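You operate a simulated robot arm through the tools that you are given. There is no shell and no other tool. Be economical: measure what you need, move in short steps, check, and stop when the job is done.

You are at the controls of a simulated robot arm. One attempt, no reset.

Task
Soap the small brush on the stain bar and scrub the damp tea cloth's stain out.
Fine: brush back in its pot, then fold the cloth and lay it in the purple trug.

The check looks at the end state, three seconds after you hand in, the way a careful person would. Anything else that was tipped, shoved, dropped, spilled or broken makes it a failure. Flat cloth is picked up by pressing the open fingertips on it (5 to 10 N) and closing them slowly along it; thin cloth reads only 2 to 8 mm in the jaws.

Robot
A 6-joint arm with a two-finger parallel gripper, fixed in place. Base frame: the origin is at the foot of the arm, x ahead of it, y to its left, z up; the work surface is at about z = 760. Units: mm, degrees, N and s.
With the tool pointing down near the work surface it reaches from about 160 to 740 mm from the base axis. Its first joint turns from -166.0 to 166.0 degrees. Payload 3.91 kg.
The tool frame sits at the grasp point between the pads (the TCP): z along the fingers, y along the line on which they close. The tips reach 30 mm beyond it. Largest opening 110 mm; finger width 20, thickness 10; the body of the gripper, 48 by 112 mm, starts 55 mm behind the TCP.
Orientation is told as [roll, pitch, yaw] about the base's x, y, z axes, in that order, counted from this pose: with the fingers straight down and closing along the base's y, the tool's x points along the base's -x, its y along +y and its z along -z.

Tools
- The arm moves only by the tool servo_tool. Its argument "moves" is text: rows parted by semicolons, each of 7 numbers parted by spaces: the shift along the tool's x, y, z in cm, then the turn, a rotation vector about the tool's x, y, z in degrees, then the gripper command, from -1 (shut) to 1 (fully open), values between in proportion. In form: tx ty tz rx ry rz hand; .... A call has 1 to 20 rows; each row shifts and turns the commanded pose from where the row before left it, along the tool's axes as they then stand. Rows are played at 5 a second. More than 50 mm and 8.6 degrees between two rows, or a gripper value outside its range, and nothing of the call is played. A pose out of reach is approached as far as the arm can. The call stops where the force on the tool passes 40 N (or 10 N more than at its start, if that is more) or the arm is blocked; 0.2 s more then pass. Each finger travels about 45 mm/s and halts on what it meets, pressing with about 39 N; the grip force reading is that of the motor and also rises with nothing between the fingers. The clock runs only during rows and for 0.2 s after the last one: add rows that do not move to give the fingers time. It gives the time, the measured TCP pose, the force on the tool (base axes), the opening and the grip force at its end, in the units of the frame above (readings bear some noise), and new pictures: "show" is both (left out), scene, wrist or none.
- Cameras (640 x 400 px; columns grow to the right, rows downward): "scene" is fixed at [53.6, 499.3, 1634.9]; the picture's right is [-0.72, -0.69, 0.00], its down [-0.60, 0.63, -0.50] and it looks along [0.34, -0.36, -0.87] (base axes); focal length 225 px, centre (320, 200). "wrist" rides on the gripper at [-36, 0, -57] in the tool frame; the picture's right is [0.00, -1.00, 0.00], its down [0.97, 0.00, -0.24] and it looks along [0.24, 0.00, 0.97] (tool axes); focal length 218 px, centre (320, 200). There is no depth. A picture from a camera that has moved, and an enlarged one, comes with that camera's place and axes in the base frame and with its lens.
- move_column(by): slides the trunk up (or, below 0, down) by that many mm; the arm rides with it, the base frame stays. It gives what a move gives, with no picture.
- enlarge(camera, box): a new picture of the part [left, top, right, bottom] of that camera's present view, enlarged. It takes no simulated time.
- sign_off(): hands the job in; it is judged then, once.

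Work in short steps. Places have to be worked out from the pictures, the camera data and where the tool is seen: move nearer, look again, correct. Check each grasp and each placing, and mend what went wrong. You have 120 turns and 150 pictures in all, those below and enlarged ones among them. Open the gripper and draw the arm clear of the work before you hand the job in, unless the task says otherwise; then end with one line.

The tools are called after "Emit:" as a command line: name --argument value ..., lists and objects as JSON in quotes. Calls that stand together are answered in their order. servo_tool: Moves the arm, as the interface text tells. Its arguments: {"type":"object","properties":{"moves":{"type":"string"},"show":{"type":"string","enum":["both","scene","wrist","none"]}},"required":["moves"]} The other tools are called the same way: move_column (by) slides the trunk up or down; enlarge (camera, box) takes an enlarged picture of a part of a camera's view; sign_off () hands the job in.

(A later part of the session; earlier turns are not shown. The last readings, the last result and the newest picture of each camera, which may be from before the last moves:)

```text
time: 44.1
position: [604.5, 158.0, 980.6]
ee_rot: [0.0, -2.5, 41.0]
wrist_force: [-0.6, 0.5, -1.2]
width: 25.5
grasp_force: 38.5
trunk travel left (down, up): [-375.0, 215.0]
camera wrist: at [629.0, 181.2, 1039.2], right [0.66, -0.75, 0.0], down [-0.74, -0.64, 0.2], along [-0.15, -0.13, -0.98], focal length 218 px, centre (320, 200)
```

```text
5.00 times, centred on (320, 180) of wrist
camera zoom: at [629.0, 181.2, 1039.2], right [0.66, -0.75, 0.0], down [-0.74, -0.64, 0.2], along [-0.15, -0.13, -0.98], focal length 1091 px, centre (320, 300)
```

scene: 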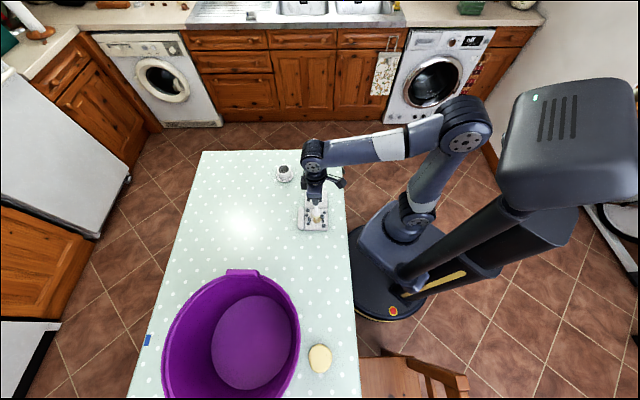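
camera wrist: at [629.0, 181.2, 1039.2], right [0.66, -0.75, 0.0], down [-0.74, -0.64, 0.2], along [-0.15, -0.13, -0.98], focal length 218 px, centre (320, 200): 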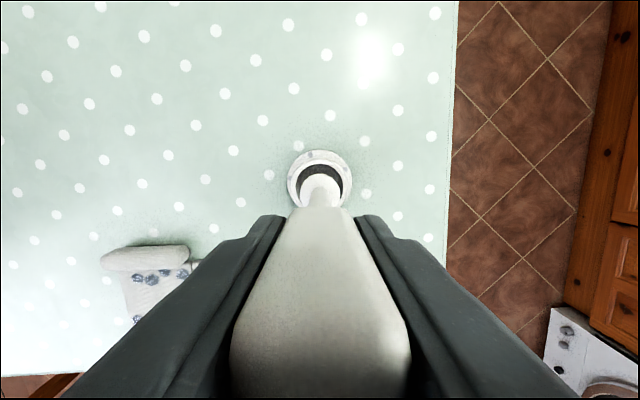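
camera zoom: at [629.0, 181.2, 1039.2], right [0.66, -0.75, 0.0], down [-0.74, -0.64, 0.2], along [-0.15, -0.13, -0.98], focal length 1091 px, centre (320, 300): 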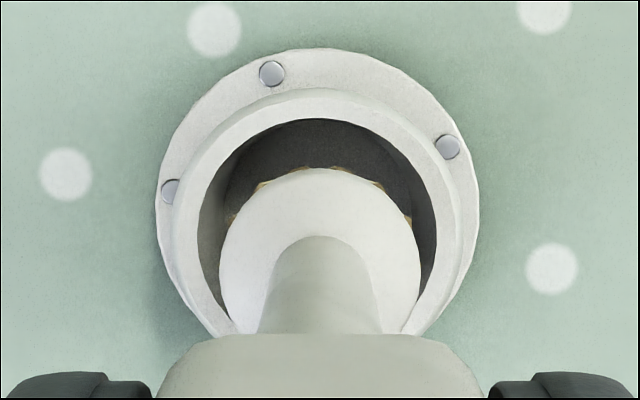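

The head is within a few mm of centre with roughly 9 mm of clearance, so I'll continue down and watch the force.

Emit:
servo_tool --moves "0.042 0 1 0 0 0 -1; 0.042 0 1 0 0 0 -1; 0.042 0 1 0 0 0 -1; 0.042 0 0.8 0 0 0 -1; 0 0 0 0 0 0 -1; 0 0 0 0 0 0 -1" --show "none"

Emit:
enlarge --camera "scene" --box '[260, 125, 320, 190]'

Emit:
enlarge --camera "wrist" --box '[280, 140, 360, 220]'

```text
time: 45.5
position: [603.1, 159.1, 942.6]
ee_rot: [0.1, -2.5, 40.9]
wrist_force: [0.4, 0.3, -0.6]
width: 25.5
grasp_force: 39.3
trunk travel left (down, up): [-375.0, 215.0]
```

```text
6.15 times, centred on (290, 158) of scene
camera zoom: at [53.6, 499.3, 1634.9], right [-0.72, -0.69, 0.0], down [-0.6, 0.63, -0.5], along [0.34, -0.36, -0.87], focal length 1384 px, centre (505, 462)
```

zoom: 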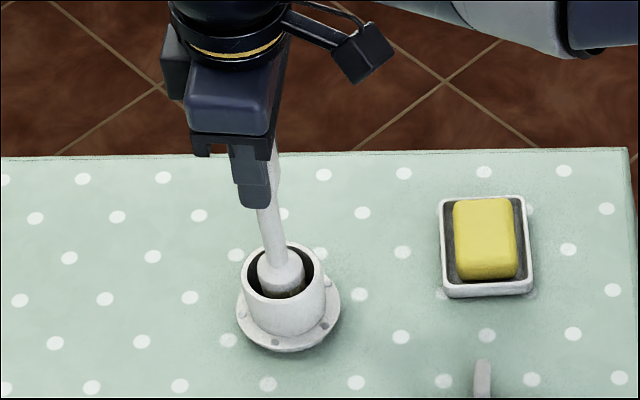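

```text
5.00 times, centred on (320, 180) of wrist
camera zoom: at [628.4, 181.0, 1000.6], right [0.66, -0.75, 0.0], down [-0.74, -0.64, 0.2], along [-0.15, -0.13, -0.98], focal length 1091 px, centre (320, 300)
```

zoom: 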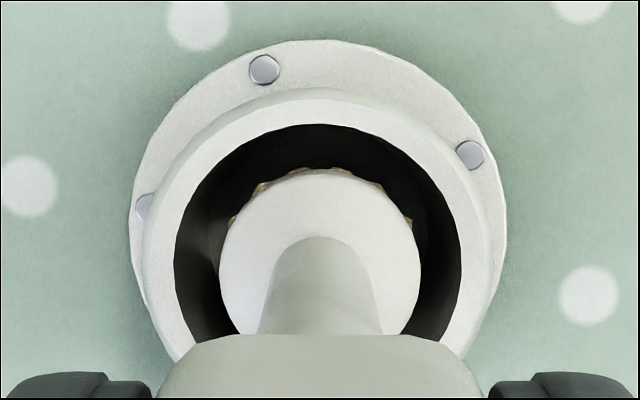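

The head is inside the pot and well centred. I'll lower it to the floor of the pot.

Emit:
servo_tool --moves "0.02 0 0.5 0 0 0 -1; 0.01 0 0.2 0 0 0 -1; 0 0 0.2 0 0 0 -1; 0 0 0 0 0 0 -1" --show "none"

```text
time: 46.5
position: [603.2, 159.3, 933.0]
ee_rot: [0.0, -2.4, 40.9]
wrist_force: [-0.2, 2.2, 0.1]
width: 25.6
grasp_force: 38.5
trunk travel left (down, up): [-375.0, 215.0]
```

Emit:
servo_tool --moves "0 0 0.15 0 0 0 -1; 0 0 0.15 0 0 0 -1; 0 0 0 0 0 0 -1" --show "none"

```text
time: 47.4
position: [604.1, 159.3, 932.7]
ee_rot: [0.0, -2.8, 41.0]
wrist_force: [-1.9, 1.7, 22.7]
width: 25.5
grasp_force: 38.2
trunk travel left (down, up): [-375.0, 215.0]
```

It's on the pot floor. I'll relieve the pressure, open slowly, and look.

Emit:
servo_tool --moves "0 0 -0.25 0 0 0 -1; 0 0 0 0 0 0 -0.5; 0 0 0 0 0 0 -0.45; 0 0 0 0 0 0 -0.3; 0 0 0 0 0 0 0; 0 0 0 0 0 0 0.3; 0 0 0 0 0 0 0.3; 0 0 0 0 0 0 0.3" --show "both"

Emit:
enlarge --camera "scene" --box '[260, 125, 320, 190]'

```text
time: 49.1
position: [604.1, 159.5, 932.4]
ee_rot: [0.0, -2.4, 41.0]
wrist_force: [-0.2, 0.7, 0.2]
width: 71.5
grasp_force: 0.0
trunk travel left (down, up): [-375.0, 215.0]
camera wrist: at [629.9, 180.9, 991.6], right [0.66, -0.75, 0.0], down [-0.74, -0.64, 0.2], along [-0.15, -0.13, -0.98], focal length 218 px, centre (320, 200)
```

scene: 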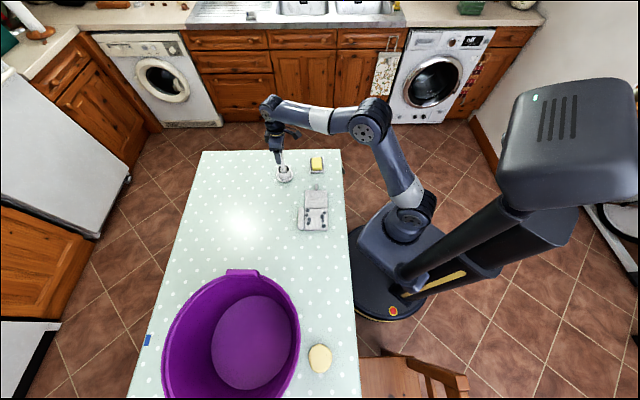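
wrist: 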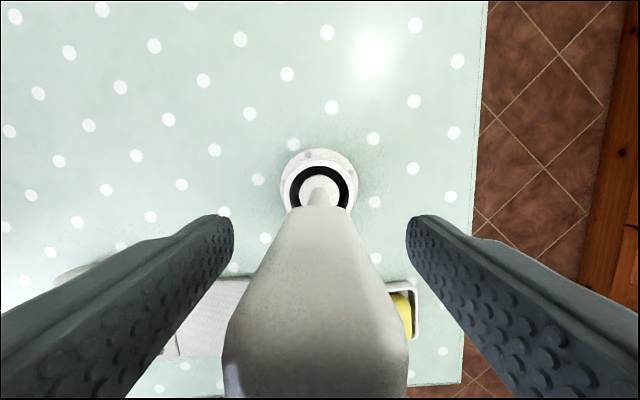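

```text
6.15 times, centred on (290, 158) of scene
camera zoom: at [53.6, 499.3, 1634.9], right [-0.72, -0.69, 0.0], down [-0.6, 0.63, -0.5], along [0.34, -0.36, -0.87], focal length 1384 px, centre (505, 462)
```

zoom: 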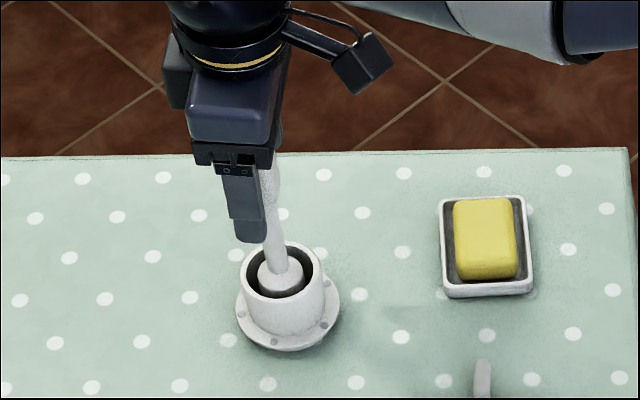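

The brush stands free in its pot. I'll open fully, rise clear, undo the tilt, and turn 90° so the jaws close across the cloth's tab.

Emit:
servo_tool --moves "0 0 0 0 0 0 1; 0 0 0 0 0 0 1; 0 0 -2.5 0 0 0 1; 0 0 -3 0 0 0 1; 0 0 -3.5 0 0 0 1; 0 0 -2.5 0 0 0 1; 0 0 0 0 2.4 0 1; 5 0 0 0 0 8.4 1; 0 0 0 0 0 8.4 1; 0 0 0 0 0 8.4 1; 0 0 0 0 0 8.4 1; 0 0 0 0 0 8.4 1; 0 0 0 0 0 8.4 1; 0 0 0 0 0 8.4 1; 0 0 0 0 0 8.4 1; 0 0 0 0 0 8.4 1; 0 0 0 0 0 8.4 1; 0 0 0 0 0 6 1; 0 0 0 0 0 0 1" --show "both"

```text
time: 53.1
position: [562.4, 123.8, 1048.8]
ee_rot: [0.0, 0.0, -49.1]
wrist_force: [-0.2, -0.7, -0.2]
width: 110.1
grasp_force: 0.0
trunk travel left (down, up): [-375.0, 215.0]
camera wrist: at [585.7, 96.0, 1105.5], right [-0.76, -0.66, 0.0], down [-0.64, 0.73, 0.24], along [-0.16, 0.18, -0.97], focal length 218 px, centre (320, 200)
```

scene: 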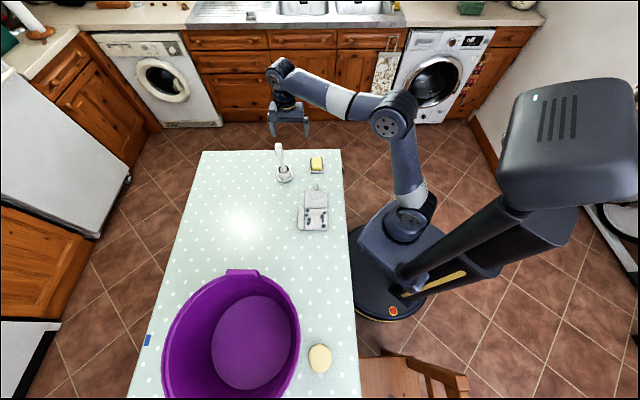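
wrist: 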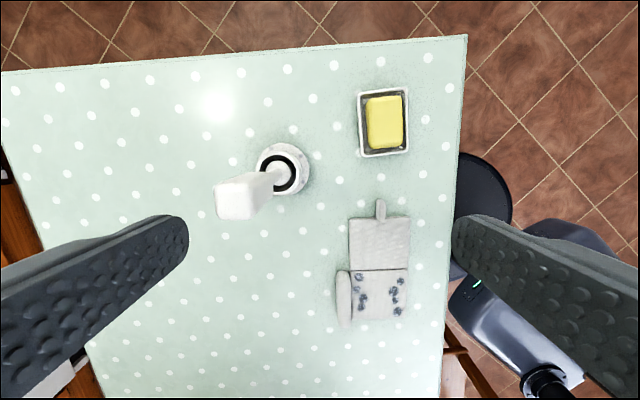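

The tab is at about (447,106). I'll move above it and descend to z ≈ 880 for a close look.

Emit:
servo_tool --moves "2.1 -3.27 0 0 0 0 1; 2.1 -3.27 0 0 0 0 1; 2.1 -3.27 0 0 0 0 1; 0 0 4 0 0 0 0.5; 0 0 4 0 0 0 0.2; 0 0 4 0 0 0 0; 0 0 4 0 0 0 0; 0 0 0 0 0 0 0; 0 0 0 0 0 0 0" --show "both"

Emit:
enlarge --camera "scene" --box '[280, 150, 350, 240]'

```text
time: 55.1
position: [447.9, 105.8, 886.9]
ee_rot: [0.0, 0.1, -49.0]
wrist_force: [0.5, 0.2, 0.7]
width: 54.8
grasp_force: 0.2
trunk travel left (down, up): [-375.0, 215.0]
camera wrist: at [469.6, 78.0, 944.9], right [-0.75, -0.66, 0.0], down [-0.64, 0.73, 0.24], along [-0.16, 0.18, -0.97], focal length 218 px, centre (320, 200)
```

scene: 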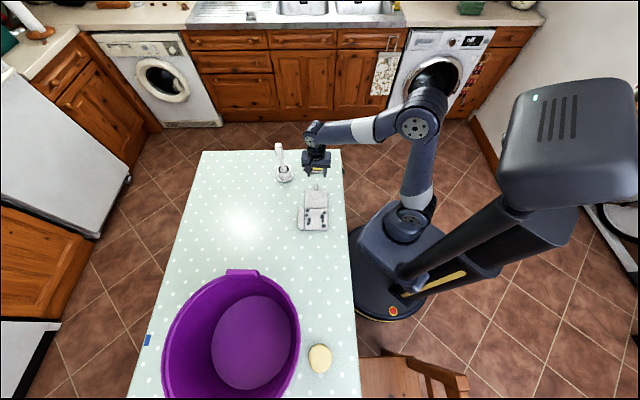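
wrist: 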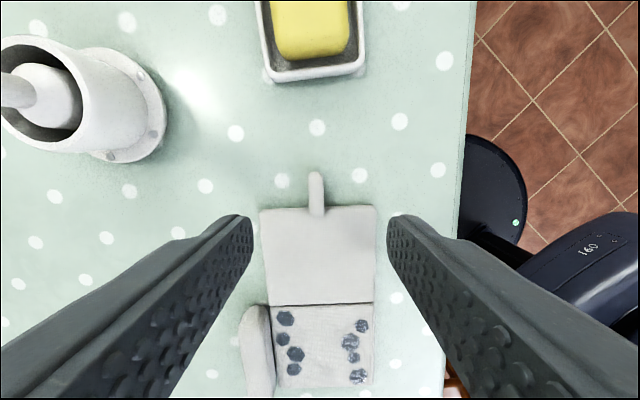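

```text
4.44 times, centred on (315, 195) of scene
camera zoom: at [53.6, 499.3, 1634.9], right [-0.72, -0.69, 0.0], down [-0.6, 0.63, -0.5], along [0.34, -0.36, -0.87], focal length 1000 px, centre (342, 222)
```

zoom: 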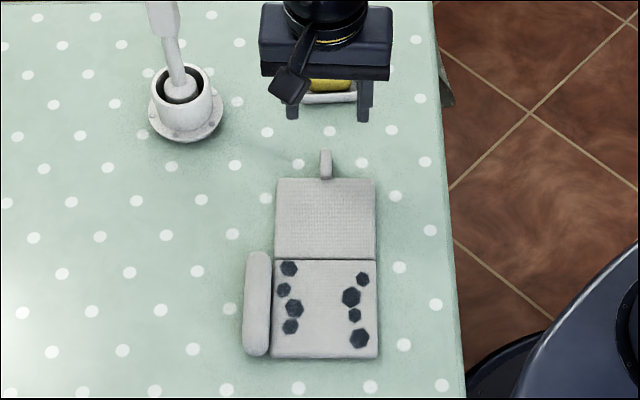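

The tab lies right under the TCP, 3 mm toward tool +y. I'll shift and go down until the tips are just above the table.

Emit:
servo_tool --moves "-0.3 0.3 0 0 0 0 0; 0 0 3 0 0 0 0; 0 0 3 0 0 0 0; 0 0 1.5 0 0 0 0; 0 0 1 0 0 0 0; 0 0 0 0 0 0 0; 0 0 0 0 0 0 0" --show "wrist"

Emit:
enlarge --camera "scene" --box '[290, 150, 350, 220]'

```text
time: 56.8
position: [452.0, 106.5, 803.6]
ee_rot: [-0.1, 0.0, -49.0]
wrist_force: [-0.1, -0.3, -0.1]
width: 55.2
grasp_force: 0.1
trunk travel left (down, up): [-375.0, 215.0]
camera wrist: at [474.3, 78.7, 860.4], right [-0.75, -0.66, 0.0], down [-0.64, 0.73, 0.24], along [-0.16, 0.18, -0.97], focal length 218 px, centre (320, 200)
```

wrist: 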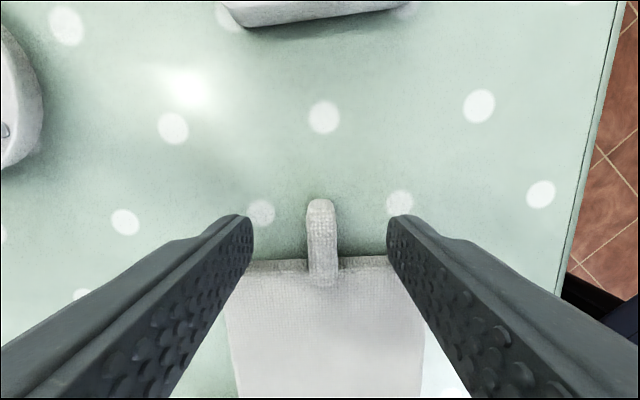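

```text
5.71 times, centred on (320, 185) of scene
camera zoom: at [53.6, 499.3, 1634.9], right [-0.72, -0.69, 0.0], down [-0.6, 0.63, -0.5], along [0.34, -0.36, -0.87], focal length 1285 px, centre (320, 286)
```

zoom: 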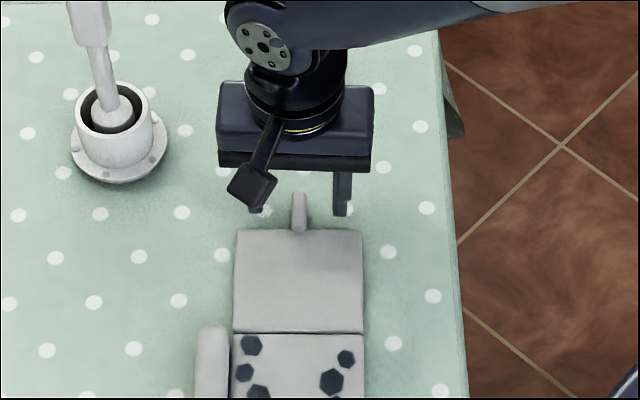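

The tab is centred under the jaws. I'll go down 10 mm and close slowly.

Emit:
servo_tool --moves "0 0 0.5 0 0 0 0; 0 0 0.4 0 0 0 0; 0 0 0 0 0 0 -0.2; 0 0 0 0 0 0 -0.4; 0 0 0 0 0 0 -0.55; 0 0 0 0 0 0 -0.7; 0 0 0 0 0 0 -0.8; 0 0 0 0 0 0 -0.9; 0 0 0 0 0 0 -1; 0 0 0 0 0 0 -1; 0 0 0 0 0 0 -1" --show "wrist"

Emit:
enlarge --camera "scene" --box '[290, 150, 350, 220]'

```text
time: 59.1
position: [450.3, 106.7, 792.8]
ee_rot: [0.0, 0.0, -48.9]
wrist_force: [-1.1, -1.2, 0.2]
width: 11.2
grasp_force: 39.0
trunk travel left (down, up): [-375.0, 215.0]
camera wrist: at [474.4, 78.8, 851.1], right [-0.75, -0.66, 0.0], down [-0.64, 0.73, 0.24], along [-0.16, 0.18, -0.97], focal length 218 px, centre (320, 200)
```

wrist: 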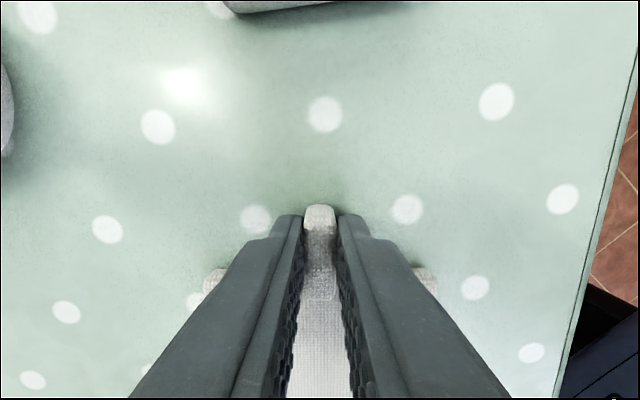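

```text
5.71 times, centred on (320, 185) of scene
camera zoom: at [53.6, 499.3, 1634.9], right [-0.72, -0.69, 0.0], down [-0.6, 0.63, -0.5], along [0.34, -0.36, -0.87], focal length 1285 px, centre (320, 286)
```

zoom: 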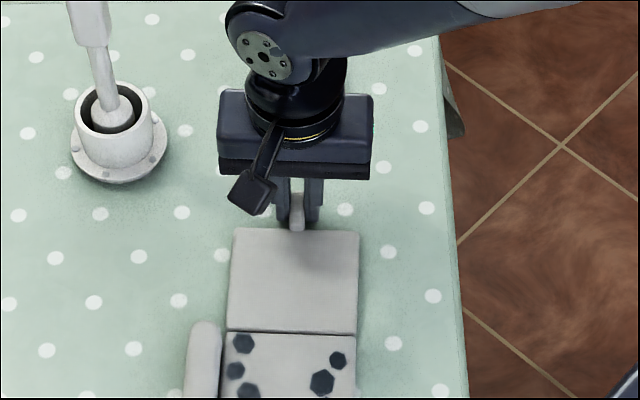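

The tab is held (11.2 mm). I'll start the folding arc about the hinge (R ≈ 110 mm) to 30° and look.

Emit:
servo_tool --moves "0.05 0 -0.9 0 0 0 -1; 0.12 0 -1.01 0 0 0 -1; 0.49 0 -1.85 0 0 0 -1; 0.81 0 -1.74 0 0 0 -1; 0 0 0 0 0 0 -1; 0 0 0 0 0 0 -1" --show "wrist"

Emit:
enlarge --camera "scene" --box '[280, 140, 360, 240]'

```text
time: 60.5
position: [443.4, 117.6, 848.9]
ee_rot: [-0.1, 0.0, -48.9]
wrist_force: [0.2, -0.1, -2.0]
width: 11.0
grasp_force: 39.0
trunk travel left (down, up): [-375.0, 215.0]
camera wrist: at [466.9, 89.7, 906.1], right [-0.75, -0.66, 0.0], down [-0.64, 0.73, 0.24], along [-0.16, 0.18, -0.97], focal length 218 px, centre (320, 200)
```

wrist: 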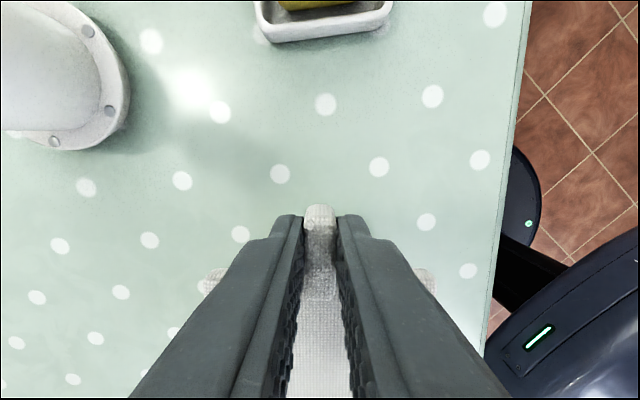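

```text
4.00 times, centred on (320, 190) of scene
camera zoom: at [53.6, 499.3, 1634.9], right [-0.72, -0.69, 0.0], down [-0.6, 0.63, -0.5], along [0.34, -0.36, -0.87], focal length 900 px, centre (320, 240)
```

zoom: 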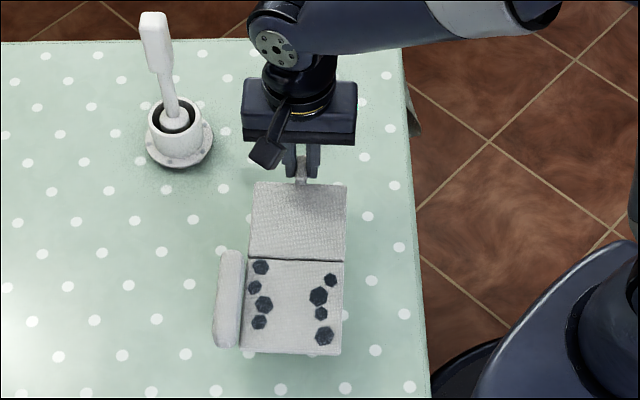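

The tab doesn't pivot in the jaws: the panel stays level with the tool, so the tool has to turn with it. I'll rotate 30° about the tab so the panel slopes down to its hinge.

Emit:
servo_tool --moves "0.339 0 0.022 0 -7.5 0 -1; 0.339 0 0.022 0 -7.5 0 -1; 0.339 0 0.022 0 -7.5 0 -1; 0.339 0 0.022 0 -7.5 0 -1; 0 0 0 0 0 0 -1; 0 0 0 0 0 0 -1" --show "wrist"

Emit:
enlarge --camera "scene" --box '[280, 140, 360, 240]'

```text
time: 62.0
position: [433.0, 128.6, 846.2]
ee_rot: [0.0, -30.2, -48.9]
wrist_force: [-2.5, 2.5, 11.3]
width: 10.9
grasp_force: 38.5
trunk travel left (down, up): [-375.0, 215.0]
camera wrist: at [434.6, 125.9, 914.2], right [-0.75, -0.66, 0.0], down [-0.63, 0.72, -0.28], along [0.18, -0.21, -0.96], focal length 218 px, centre (320, 200)
```

wrist: 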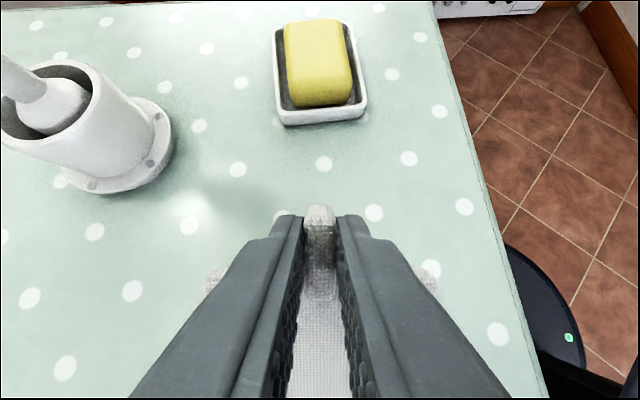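

```text
4.00 times, centred on (320, 190) of scene
camera zoom: at [53.6, 499.3, 1634.9], right [-0.72, -0.69, 0.0], down [-0.6, 0.63, -0.5], along [0.34, -0.36, -0.87], focal length 900 px, centre (320, 240)
```

zoom: 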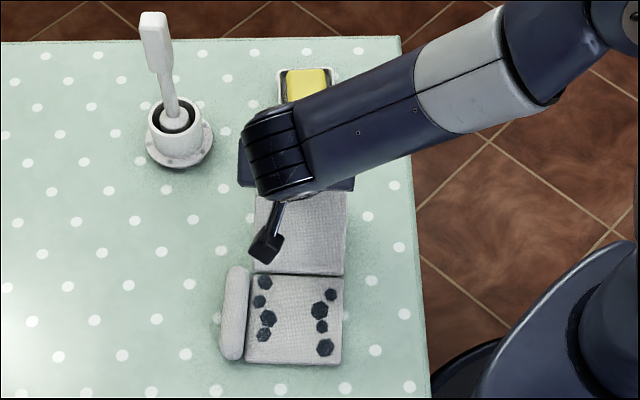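

The panel now slopes 30° with the hinge on the table, and the press is about 11 N. I'll lift 2.5 mm and continue the coordinated arc to 60°.

Emit:
servo_tool --moves "-0.12 0 -0.21 0 0 0 -1; 0.433 0 -1.414 0 -7.5 0 -1; 0.433 0 -1.414 0 -7.5 0 -1; 0.433 0 -1.414 0 -7.5 0 -1; 0.433 0 -1.414 0 -7.5 0 -1; 0 0 0 0 0 0 -1; 0 0 0 0 0 0 -1" --show "wrist"

Emit:
enlarge --camera "scene" --box '[280, 140, 360, 240]'

```text
time: 63.5
position: [400.1, 164.1, 879.0]
ee_rot: [0.3, -60.1, -49.1]
wrist_force: [6.8, -1.1, 14.3]
width: 11.3
grasp_force: 38.9
trunk travel left (down, up): [-375.0, 215.0]
camera wrist: at [379.4, 187.5, 939.4], right [-0.75, -0.66, 0.0], down [-0.45, 0.52, -0.72], along [0.47, -0.54, -0.69], focal length 218 px, centre (320, 200)
```

wrist: 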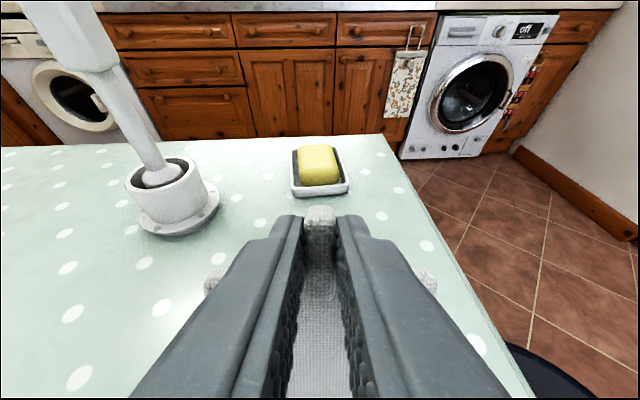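

```text
4.00 times, centred on (320, 190) of scene
camera zoom: at [53.6, 499.3, 1634.9], right [-0.72, -0.69, 0.0], down [-0.6, 0.63, -0.5], along [0.34, -0.36, -0.87], focal length 900 px, centre (320, 240)
```

zoom: 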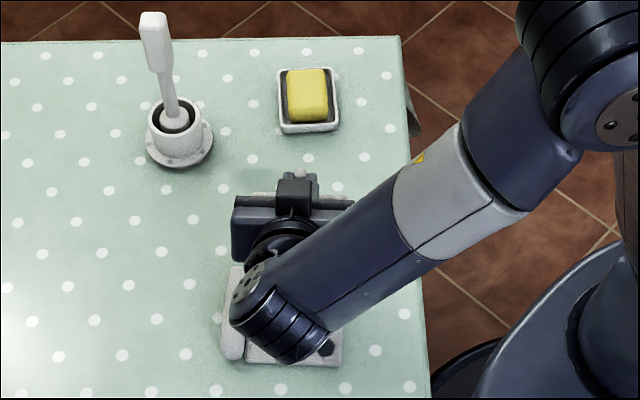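

Still about 14 N of push on the hinge, so I'll lift 3 mm more and continue to 82°.

Emit:
servo_tool --moves "-0.26 0 -0.15 0 0 0 -1; 0.433 0 -1.414 0 -7.5 0 -1; 0.433 0 -1.414 0 -7.5 0 -1; 0.433 0 -1.414 0 -7.5 0 -1; 0 0 0 0 0 0 -1; 0 0 0 0 0 0 -1" --show "none"

Emit:
enlarge --camera "scene" --box '[270, 150, 370, 250]'

```text
time: 65.0
position: [373.0, 196.6, 885.7]
ee_rot: [0.0, -82.6, -49.0]
wrist_force: [-1.3, -0.4, -2.7]
width: 11.1
grasp_force: 39.1
trunk travel left (down, up): [-375.0, 215.0]
```

```text
4.00 times, centred on (320, 200) of scene
camera zoom: at [53.6, 499.3, 1634.9], right [-0.72, -0.69, 0.0], down [-0.6, 0.63, -0.5], along [0.34, -0.36, -0.87], focal length 900 px, centre (320, 200)
```

zoom: 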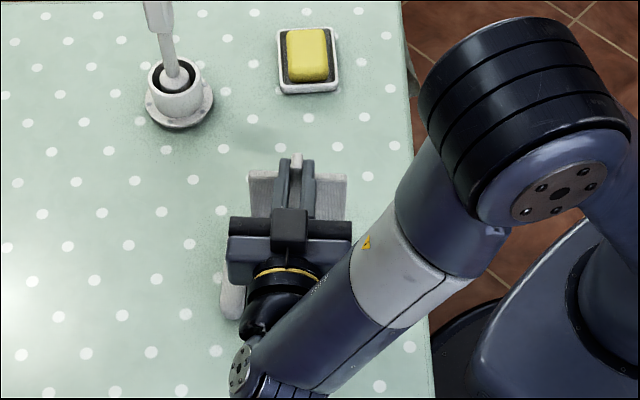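

The hinge pressure is gone. I'll rotate on to about 98°, just past vertical. The panel (96 mm) can then fall through the fully opened jaws (110 mm).

Emit:
servo_tool --moves "0.433 0 -1.414 0 -7.5 0 -1; 0.433 0 -1.414 0 -7.5 0 -1; 0 0 0 0 0 0 -1; 0 0 0 0 0 0 -1" --show "scene"

Emit:
enlarge --camera "scene" --box '[270, 150, 370, 250]'

```text
time: 66.0
position: [353.7, 219.2, 879.7]
ee_rot: [179.4, -82.4, 131.7]
wrist_force: [-0.6, 1.5, 9.4]
width: 11.3
grasp_force: 39.2
trunk travel left (down, up): [-375.0, 215.0]
```

scene: 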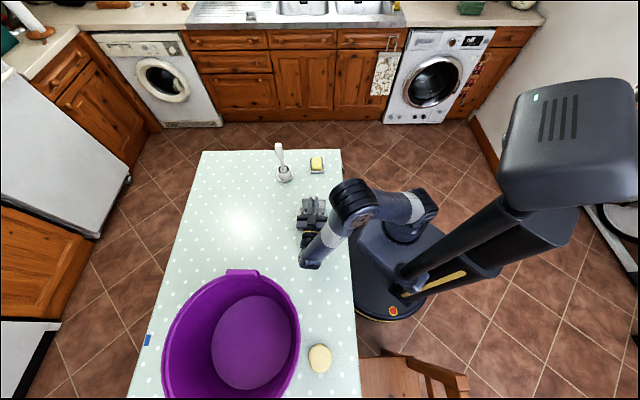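

```text
4.00 times, centred on (320, 200) of scene
camera zoom: at [53.6, 499.3, 1634.9], right [-0.72, -0.69, 0.0], down [-0.6, 0.63, -0.5], along [0.34, -0.36, -0.87], focal length 900 px, centre (320, 200)
```

zoom: 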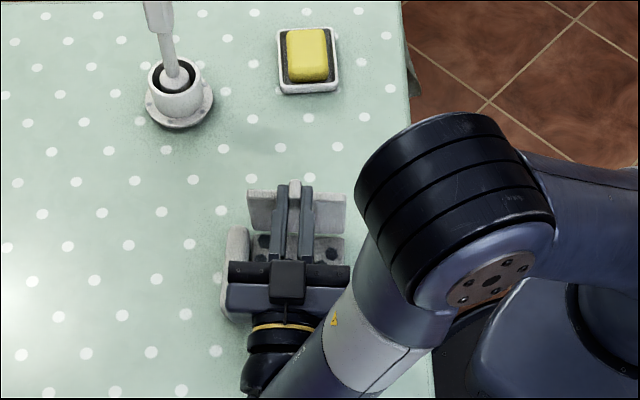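

The panel is just past vertical. I'll relieve the press, open fully, and see whether the panel drops onto the stained half.

Emit:
servo_tool --moves "-0.1 0 0 0 0 0 -1; 0 0 0 0 0 0 1; 0 0 0 0 0 0 1; 0 0 0 0 0 0 1; 0 0 0 0 0 0 1; 0 0 0 0 0 0 1; 0 0 0 0 0 0 1; 0 0 0 0 0 0 1" --show "wrist"

Emit:
enlarge --camera "scene" --box '[270, 150, 370, 250]'

```text
time: 67.8
position: [353.8, 218.1, 879.8]
ee_rot: [-180.0, -82.5, 131.0]
wrist_force: [0.8, -0.2, -0.1]
width: 110.0
grasp_force: 0.0
trunk travel left (down, up): [-375.0, 215.0]
camera wrist: at [312.9, 264.6, 908.5], right [-0.75, -0.66, 0.0], down [-0.07, 0.08, -0.99], along [0.65, -0.75, -0.11], focal length 218 px, centre (320, 200)
```

wrist: 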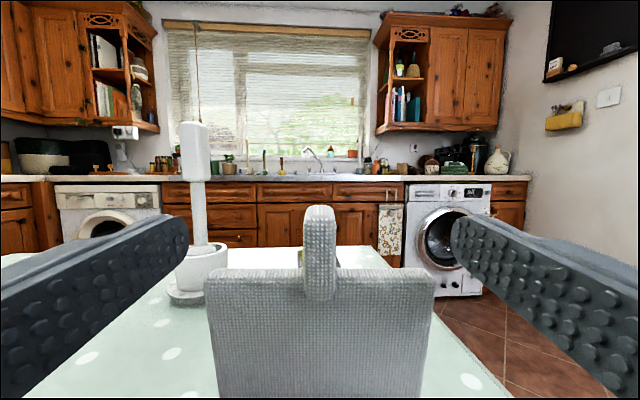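

```text
4.00 times, centred on (320, 200) of scene
camera zoom: at [53.6, 499.3, 1634.9], right [-0.72, -0.69, 0.0], down [-0.6, 0.63, -0.5], along [0.34, -0.36, -0.87], focal length 900 px, centre (320, 200)
```

zoom: 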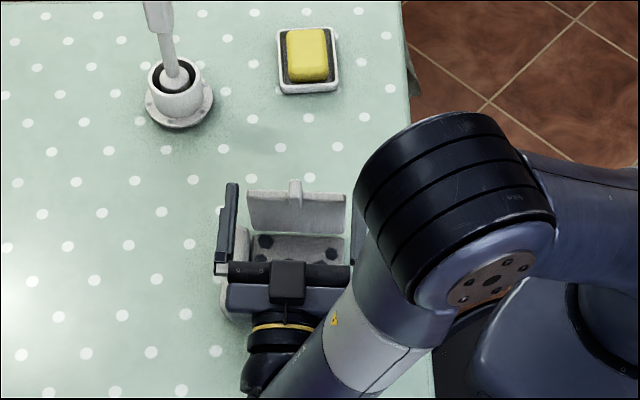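

The panel stays upright by itself. I'll raise straight up, turn the tool back to pointing down, and then push the panel over from the far side.

Emit:
servo_tool --moves "-2 0 0 0 0 0 1; -3 0 0 0 0 0 1; -4 0 0 0 0 0 0.5; 0 0 0 0 8.5 0 0; 0 0 0 0 8.5 0 -0.5; 0 0 0 0 8.5 0 -1; 0 0 0 0 8.5 0 -1; 0 0 0 0 8.5 0 -1; 0 0 0 0 8.5 0 -1; 0 0 0 0 8.5 0 -1; 0 0 0 0 8.5 0 -1; 0 0 0 0 8.5 0 -1; 0 0 0 0 8.5 0 -1; 0 0 0 0 8.5 0 -1; 0 0 0 0 4 0 -1; 0 0 0 0 0 0 -1; 0 0 0 0 0 0 -1" --show "both"

Emit:
enlarge --camera "scene" --box '[270, 150, 370, 250]'

```text
time: 71.3
position: [345.6, 227.7, 969.2]
ee_rot: [0.0, 0.1, -48.9]
wrist_force: [0.4, -0.1, 0.4]
width: 0.0
grasp_force: 37.6
trunk travel left (down, up): [-375.0, 215.0]
camera wrist: at [368.6, 200.5, 1027.2], right [-0.75, -0.66, 0.0], down [-0.64, 0.73, 0.24], along [-0.16, 0.18, -0.97], focal length 218 px, centre (320, 200)
```

scene: 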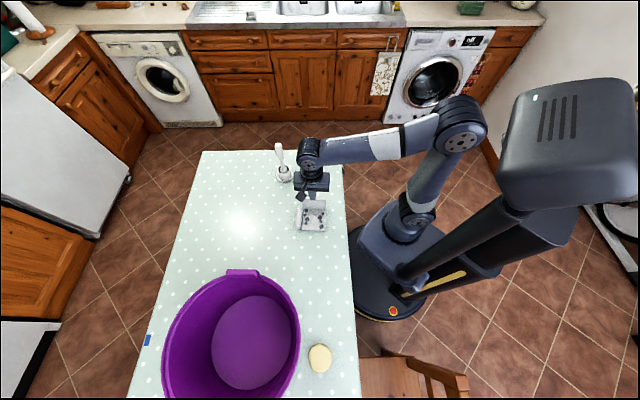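
wrist: 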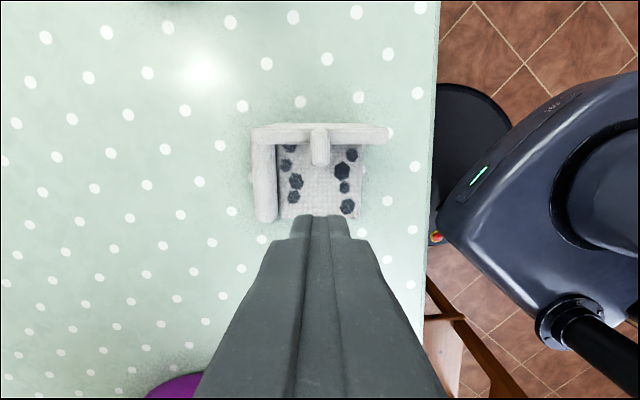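

```text
4.00 times, centred on (320, 200) of scene
camera zoom: at [53.6, 499.3, 1634.9], right [-0.72, -0.69, 0.0], down [-0.6, 0.63, -0.5], along [0.34, -0.36, -0.87], focal length 900 px, centre (320, 200)
```

zoom: 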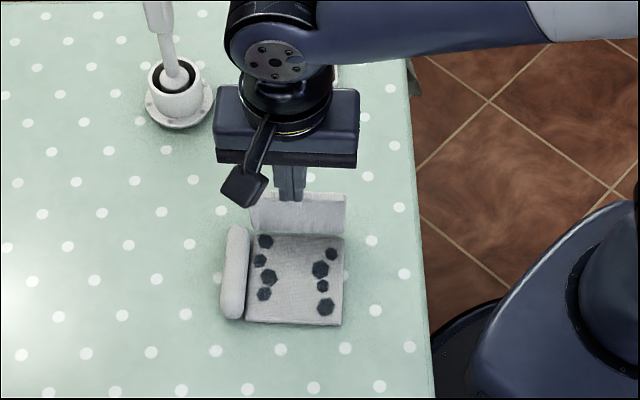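

The cloth is open like a book, standing at about 98°. I'll cross over its top, come down on the far side, and push it over along its arc.

Emit:
servo_tool --moves "-3.3 0 0 0 0 0 -1; -3.3 0 0 0 0 0 -1; -3.2 0 0 0 0 0 -1; 0 0 3 0 0 0 -1; 0 0 3 0 0 0 -1; 0 0 3.4 0 0 0 -1; 0 0 0 0 0 0 -1; 0 0 0 0 0 0 -1" --show "wrist"

Emit:
enlarge --camera "scene" --box '[270, 150, 370, 250]'

```text
time: 73.2
position: [410.2, 154.6, 875.6]
ee_rot: [0.1, 0.1, -49.0]
wrist_force: [0.2, -0.6, -0.1]
width: 0.0
grasp_force: 37.9
trunk travel left (down, up): [-375.0, 215.0]
camera wrist: at [432.6, 126.4, 933.1], right [-0.75, -0.66, 0.0], down [-0.64, 0.73, 0.24], along [-0.16, 0.18, -0.97], focal length 218 px, centre (320, 200)
```

wrist: 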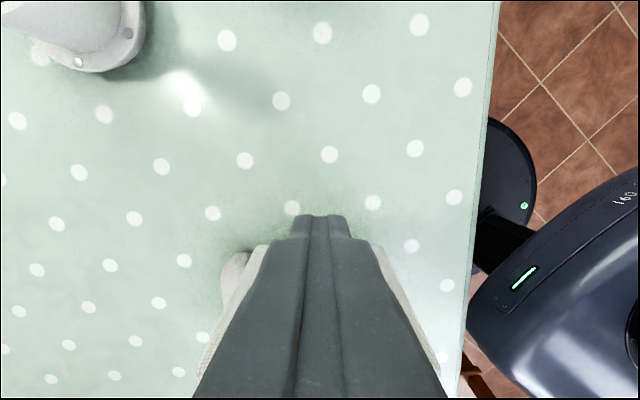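

```text
4.00 times, centred on (320, 200) of scene
camera zoom: at [53.6, 499.3, 1634.9], right [-0.72, -0.69, 0.0], down [-0.6, 0.63, -0.5], along [0.34, -0.36, -0.87], focal length 900 px, centre (320, 200)
```

zoom: 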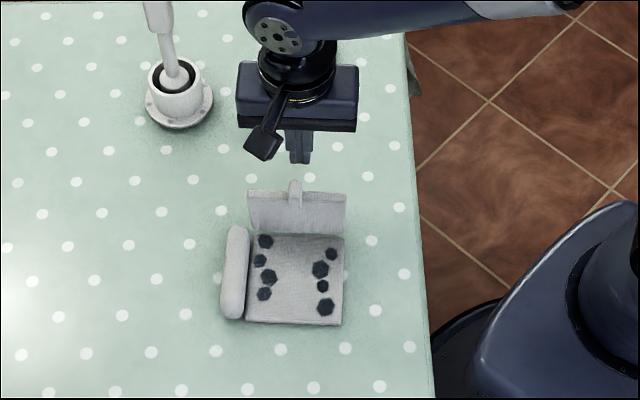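

The fingers are behind the panel. I'll push along the arc to about 140°.

Emit:
servo_tool --moves "2 0 0 0 0 0 -1; 1 0 0 0 0 0 -1; 1 0 0 0 0 0 -1; 1.55 0 0.28 0 0 0 -1; 0.9 0 0.4 0 0 0 -1; 0.9 0 0.4 0 0 0 -1; 0.75 0 0.61 0 0 0 -1; 0.75 0 0.62 0 0 0 -1; 0 0 0 0 0 0 -1" --show "none"

Emit:
enlarge --camera "scene" --box '[270, 150, 370, 250]'

```text
time: 75.2
position: [351.4, 220.8, 854.2]
ee_rot: [0.1, 0.0, -49.0]
wrist_force: [-0.4, 0.3, 0.5]
width: 0.0
grasp_force: 37.9
trunk travel left (down, up): [-375.0, 215.0]
```

```text
4.00 times, centred on (320, 200) of scene
camera zoom: at [53.6, 499.3, 1634.9], right [-0.72, -0.69, 0.0], down [-0.6, 0.63, -0.5], along [0.34, -0.36, -0.87], focal length 900 px, centre (320, 200)
```

zoom: 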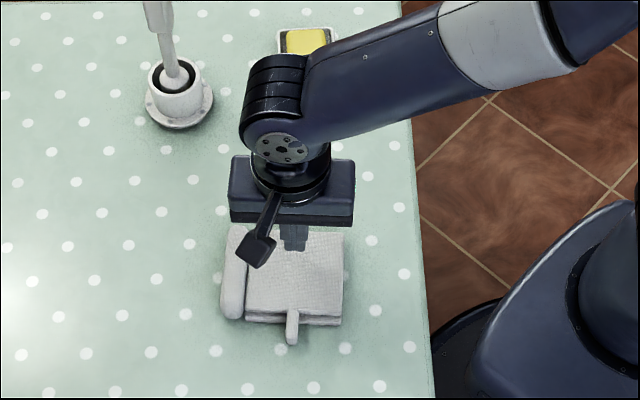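

The panel has folded over. I'll rise and look at it from above.

Emit:
servo_tool --moves "-3 0 -3 0 0 0 -1; 0 0 -3 0 0 0 -1; 0 0 0 0 0 0 -1; 0 0 0 0 0 0 -1" --show "wrist"

Emit:
enlarge --camera "scene" --box '[290, 190, 345, 245]'

```text
time: 76.2
position: [370.8, 198.5, 912.9]
ee_rot: [0.0, 0.0, -49.0]
wrist_force: [0.7, -0.4, -0.5]
width: 0.2
grasp_force: 38.2
trunk travel left (down, up): [-375.0, 215.0]
camera wrist: at [393.2, 171.0, 971.0], right [-0.75, -0.66, 0.0], down [-0.64, 0.73, 0.24], along [-0.16, 0.18, -0.97], focal length 218 px, centre (320, 200)
```

wrist: 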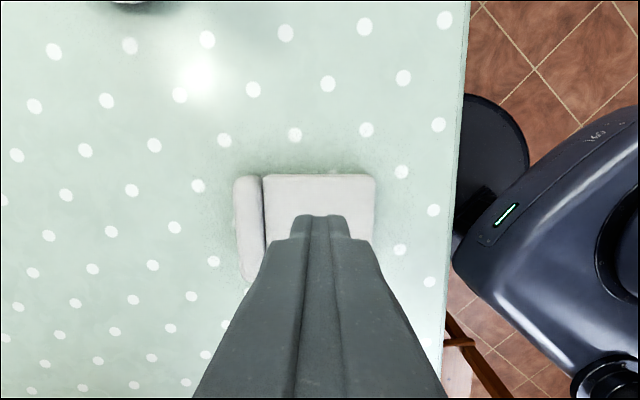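

```text
7.27 times, centred on (318, 218) of scene
camera zoom: at [53.6, 499.3, 1634.9], right [-0.72, -0.69, 0.0], down [-0.6, 0.63, -0.5], along [0.34, -0.36, -0.87], focal length 1636 px, centre (338, 73)
```

zoom: 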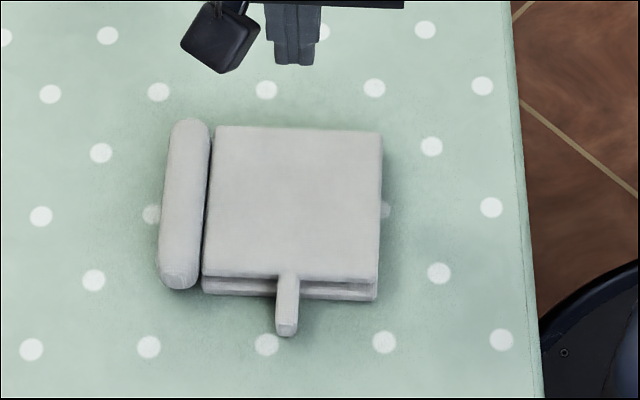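

The cloth is neatly folded in two. I'll carry it flat by straddling the stack end to end, with the fingers at the hinge edge and the opposite edge beside the tab. I'll rise, turn to yaw 41°, open fully and look.

Emit:
servo_tool --moves "0 0 -4 0 0 0 -1; 0 0 -4 0 0 0 -1; 0 0 0 0 0 -8.4 -1; 0 0 0 0 0 -8.4 0; 0 0 0 0 0 -8.4 1; 0 0 0 0 0 -8.4 1; 0 0 0 0 0 -8.4 1; 0 0 0 0 0 -8.4 1; 0 0 0 0 0 -8.4 1; 0 0 0 0 0 -8.4 1; 0 0 0 0 0 -8.4 1; 0 0 0 0 0 -8.4 1; 0 0 0 0 0 -6 1; 0 0 0 0 0 0 1; 0 0 0 0 0 0 1" --show "wrist"

Emit:
enlarge --camera "wrist" --box '[200, 120, 400, 270]'

```text
time: 79.3
position: [371.5, 199.5, 992.2]
ee_rot: [0.1, -0.1, 41.1]
wrist_force: [0.3, -0.2, 0.9]
width: 109.7
grasp_force: 0.1
trunk travel left (down, up): [-375.0, 215.0]
camera wrist: at [398.2, 222.3, 1049.8], right [0.66, -0.75, 0.0], down [-0.73, -0.64, 0.24], along [-0.18, -0.16, -0.97], focal length 218 px, centre (320, 200)
```

wrist: 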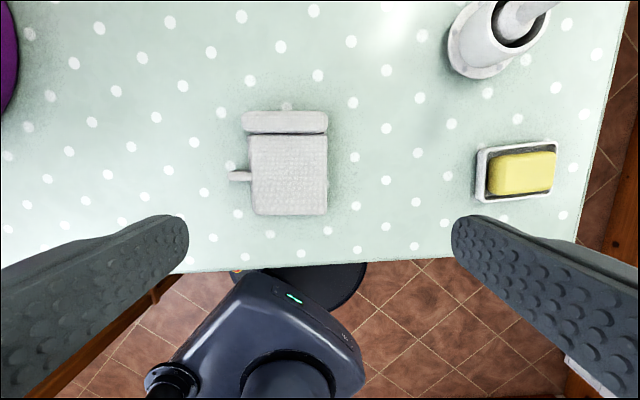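

```text
2.67 times, centred on (300, 195) of wrist
camera zoom: at [398.2, 222.3, 1049.8], right [0.66, -0.75, 0.0], down [-0.73, -0.64, 0.24], along [-0.18, -0.16, -0.97], focal length 582 px, centre (373, 213)
```

zoom: 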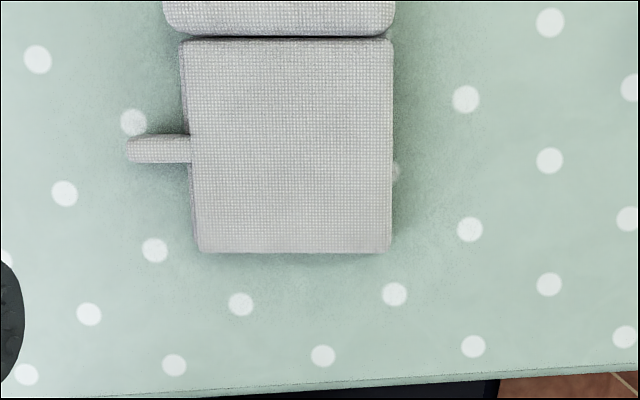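

The stack centre line between roll and tab is at about (367,246), with a length of about 97 mm. I'll move there, lower to z ≈ 860 and check the finger clearance.

Emit:
servo_tool --moves "-1.35 1.9 0 0 0 0 1; -1.36 1.91 0 0 0 0 1; 0 0 4.5 0 0 0 1; 0 0 4.5 0 0 0 1; 0 0 4.2 0 0 0 1; 0 0 0 0 0 0 1; 0 0 0 0 0 0 1" --show "wrist"

Emit:
enlarge --camera "scene" --box '[280, 180, 350, 250]'

```text
time: 81.0
position: [366.9, 243.7, 862.1]
ee_rot: [0.0, 0.0, 41.0]
wrist_force: [-0.4, 0.1, 0.0]
width: 110.0
grasp_force: 0.1
trunk travel left (down, up): [-375.0, 215.0]
camera wrist: at [394.0, 268.3, 919.5], right [0.66, -0.75, 0.0], down [-0.73, -0.64, 0.24], along [-0.18, -0.16, -0.97], focal length 218 px, centre (320, 200)
```

wrist: 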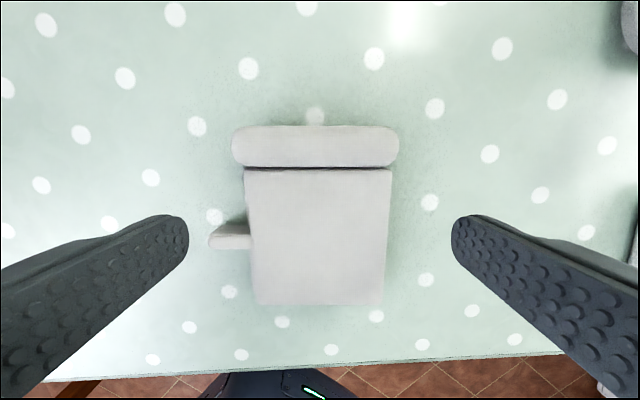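

```text
5.71 times, centred on (315, 215) of scene
camera zoom: at [53.6, 499.3, 1634.9], right [-0.72, -0.69, 0.0], down [-0.6, 0.63, -0.5], along [0.34, -0.36, -0.87], focal length 1285 px, centre (349, 114)
```

zoom: 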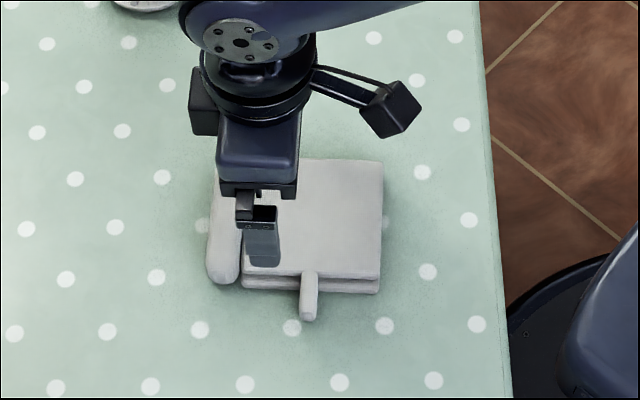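

The stack is centred between the fingers, with clearance to both the roll and the tab. I'll lower to TCP z ≈ 793.

Emit:
servo_tool --moves "0 0.1 2 0 0 0 1; 0 0 2 0 0 0 1; 0 0 1 0 0 0 1; 0 0 0.7 0 0 0 1; 0 0 0.6 0 0 0 1; 0 0 0.5 0 0 0 1; 0 0 0 0 0 0 1" --show "wrist"

Emit:
enlarge --camera "scene" --box '[280, 180, 350, 250]'

```text
time: 82.5
position: [366.4, 246.3, 792.4]
ee_rot: [0.1, 0.0, 41.0]
wrist_force: [-0.3, -0.8, -0.4]
width: 110.2
grasp_force: 0.0
trunk travel left (down, up): [-375.0, 215.0]
camera wrist: at [392.9, 269.4, 849.7], right [0.66, -0.75, 0.0], down [-0.73, -0.64, 0.24], along [-0.18, -0.16, -0.97], focal length 218 px, centre (320, 200)
```

wrist: 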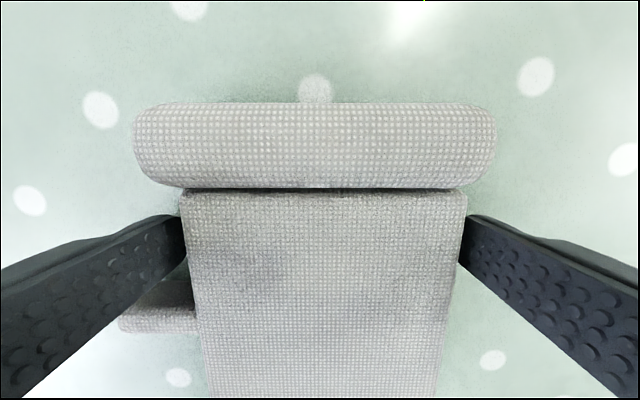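

```text
5.71 times, centred on (315, 215) of scene
camera zoom: at [53.6, 499.3, 1634.9], right [-0.72, -0.69, 0.0], down [-0.6, 0.63, -0.5], along [0.34, -0.36, -0.87], focal length 1285 px, centre (349, 114)
```

zoom: 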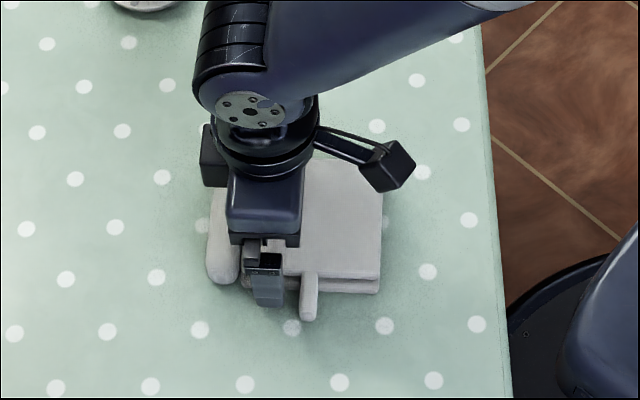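

The fingers straddle the stack. I'll close slowly.

Emit:
servo_tool --moves "0 0 0 0 0 0 0.9; 0 0 0 0 0 0 0.82; 0 0 0 0 0 0 0.76; 0 0 0 0 0 0 0.7; 0 0 0 0 0 0 0.65; 0 0 0 0 0 0 0.65; 0 0 0 0 0 0 0.65" --show "wrist"

Emit:
enlarge --camera "scene" --box '[280, 180, 350, 250]'

```text
time: 84.2
position: [365.7, 245.8, 793.2]
ee_rot: [0.0, 0.0, 41.0]
wrist_force: [-0.1, 1.0, 0.4]
width: 99.5
grasp_force: 38.4
trunk travel left (down, up): [-375.0, 215.0]
camera wrist: at [392.8, 269.5, 849.8], right [0.66, -0.75, 0.0], down [-0.73, -0.64, 0.24], along [-0.18, -0.16, -0.97], focal length 218 px, centre (320, 200)
```

wrist: 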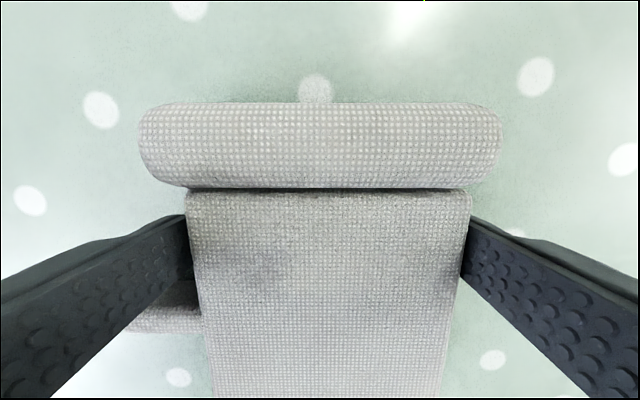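

```text
5.71 times, centred on (315, 215) of scene
camera zoom: at [53.6, 499.3, 1634.9], right [-0.72, -0.69, 0.0], down [-0.6, 0.63, -0.5], along [0.34, -0.36, -0.87], focal length 1285 px, centre (349, 114)
```

zoom: 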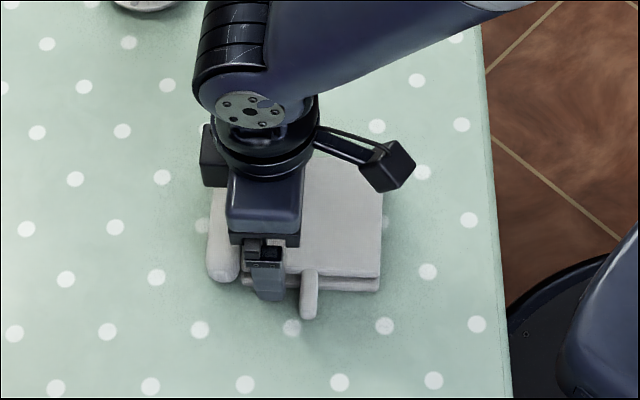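

Both ends are gripped at 99.5 mm and 38 N. I'll lift 20 mm and check that both layers come up.

Emit:
servo_tool --moves "0 0 -0.5 0 0 0 0.6; 0 0 -0.5 0 0 0 0.6; 0 0 -1 0 0 0 0.6; 0 0 -1 0 0 0 0.6; 0 0 0 0 0 0 0.6; 0 0 0 0 0 0 0.6" --show "wrist"

Emit:
enlarge --camera "scene" --box '[280, 180, 350, 250]'

```text
time: 85.5
position: [366.2, 246.6, 822.1]
ee_rot: [0.0, 0.0, 41.0]
wrist_force: [-1.0, 0.4, -1.3]
width: 99.2
grasp_force: 39.1
trunk travel left (down, up): [-375.0, 215.0]
camera wrist: at [393.1, 269.4, 879.5], right [0.66, -0.75, 0.0], down [-0.73, -0.64, 0.24], along [-0.18, -0.16, -0.97], focal length 218 px, centre (320, 200)
```

wrist: 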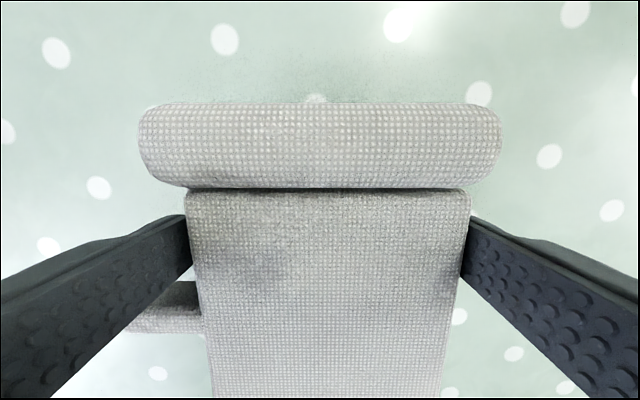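

```text
5.71 times, centred on (315, 215) of scene
camera zoom: at [53.6, 499.3, 1634.9], right [-0.72, -0.69, 0.0], down [-0.6, 0.63, -0.5], along [0.34, -0.36, -0.87], focal length 1285 px, centre (349, 114)
```

zoom: 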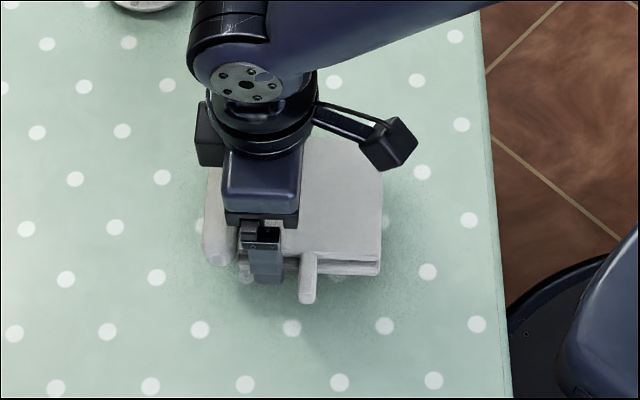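

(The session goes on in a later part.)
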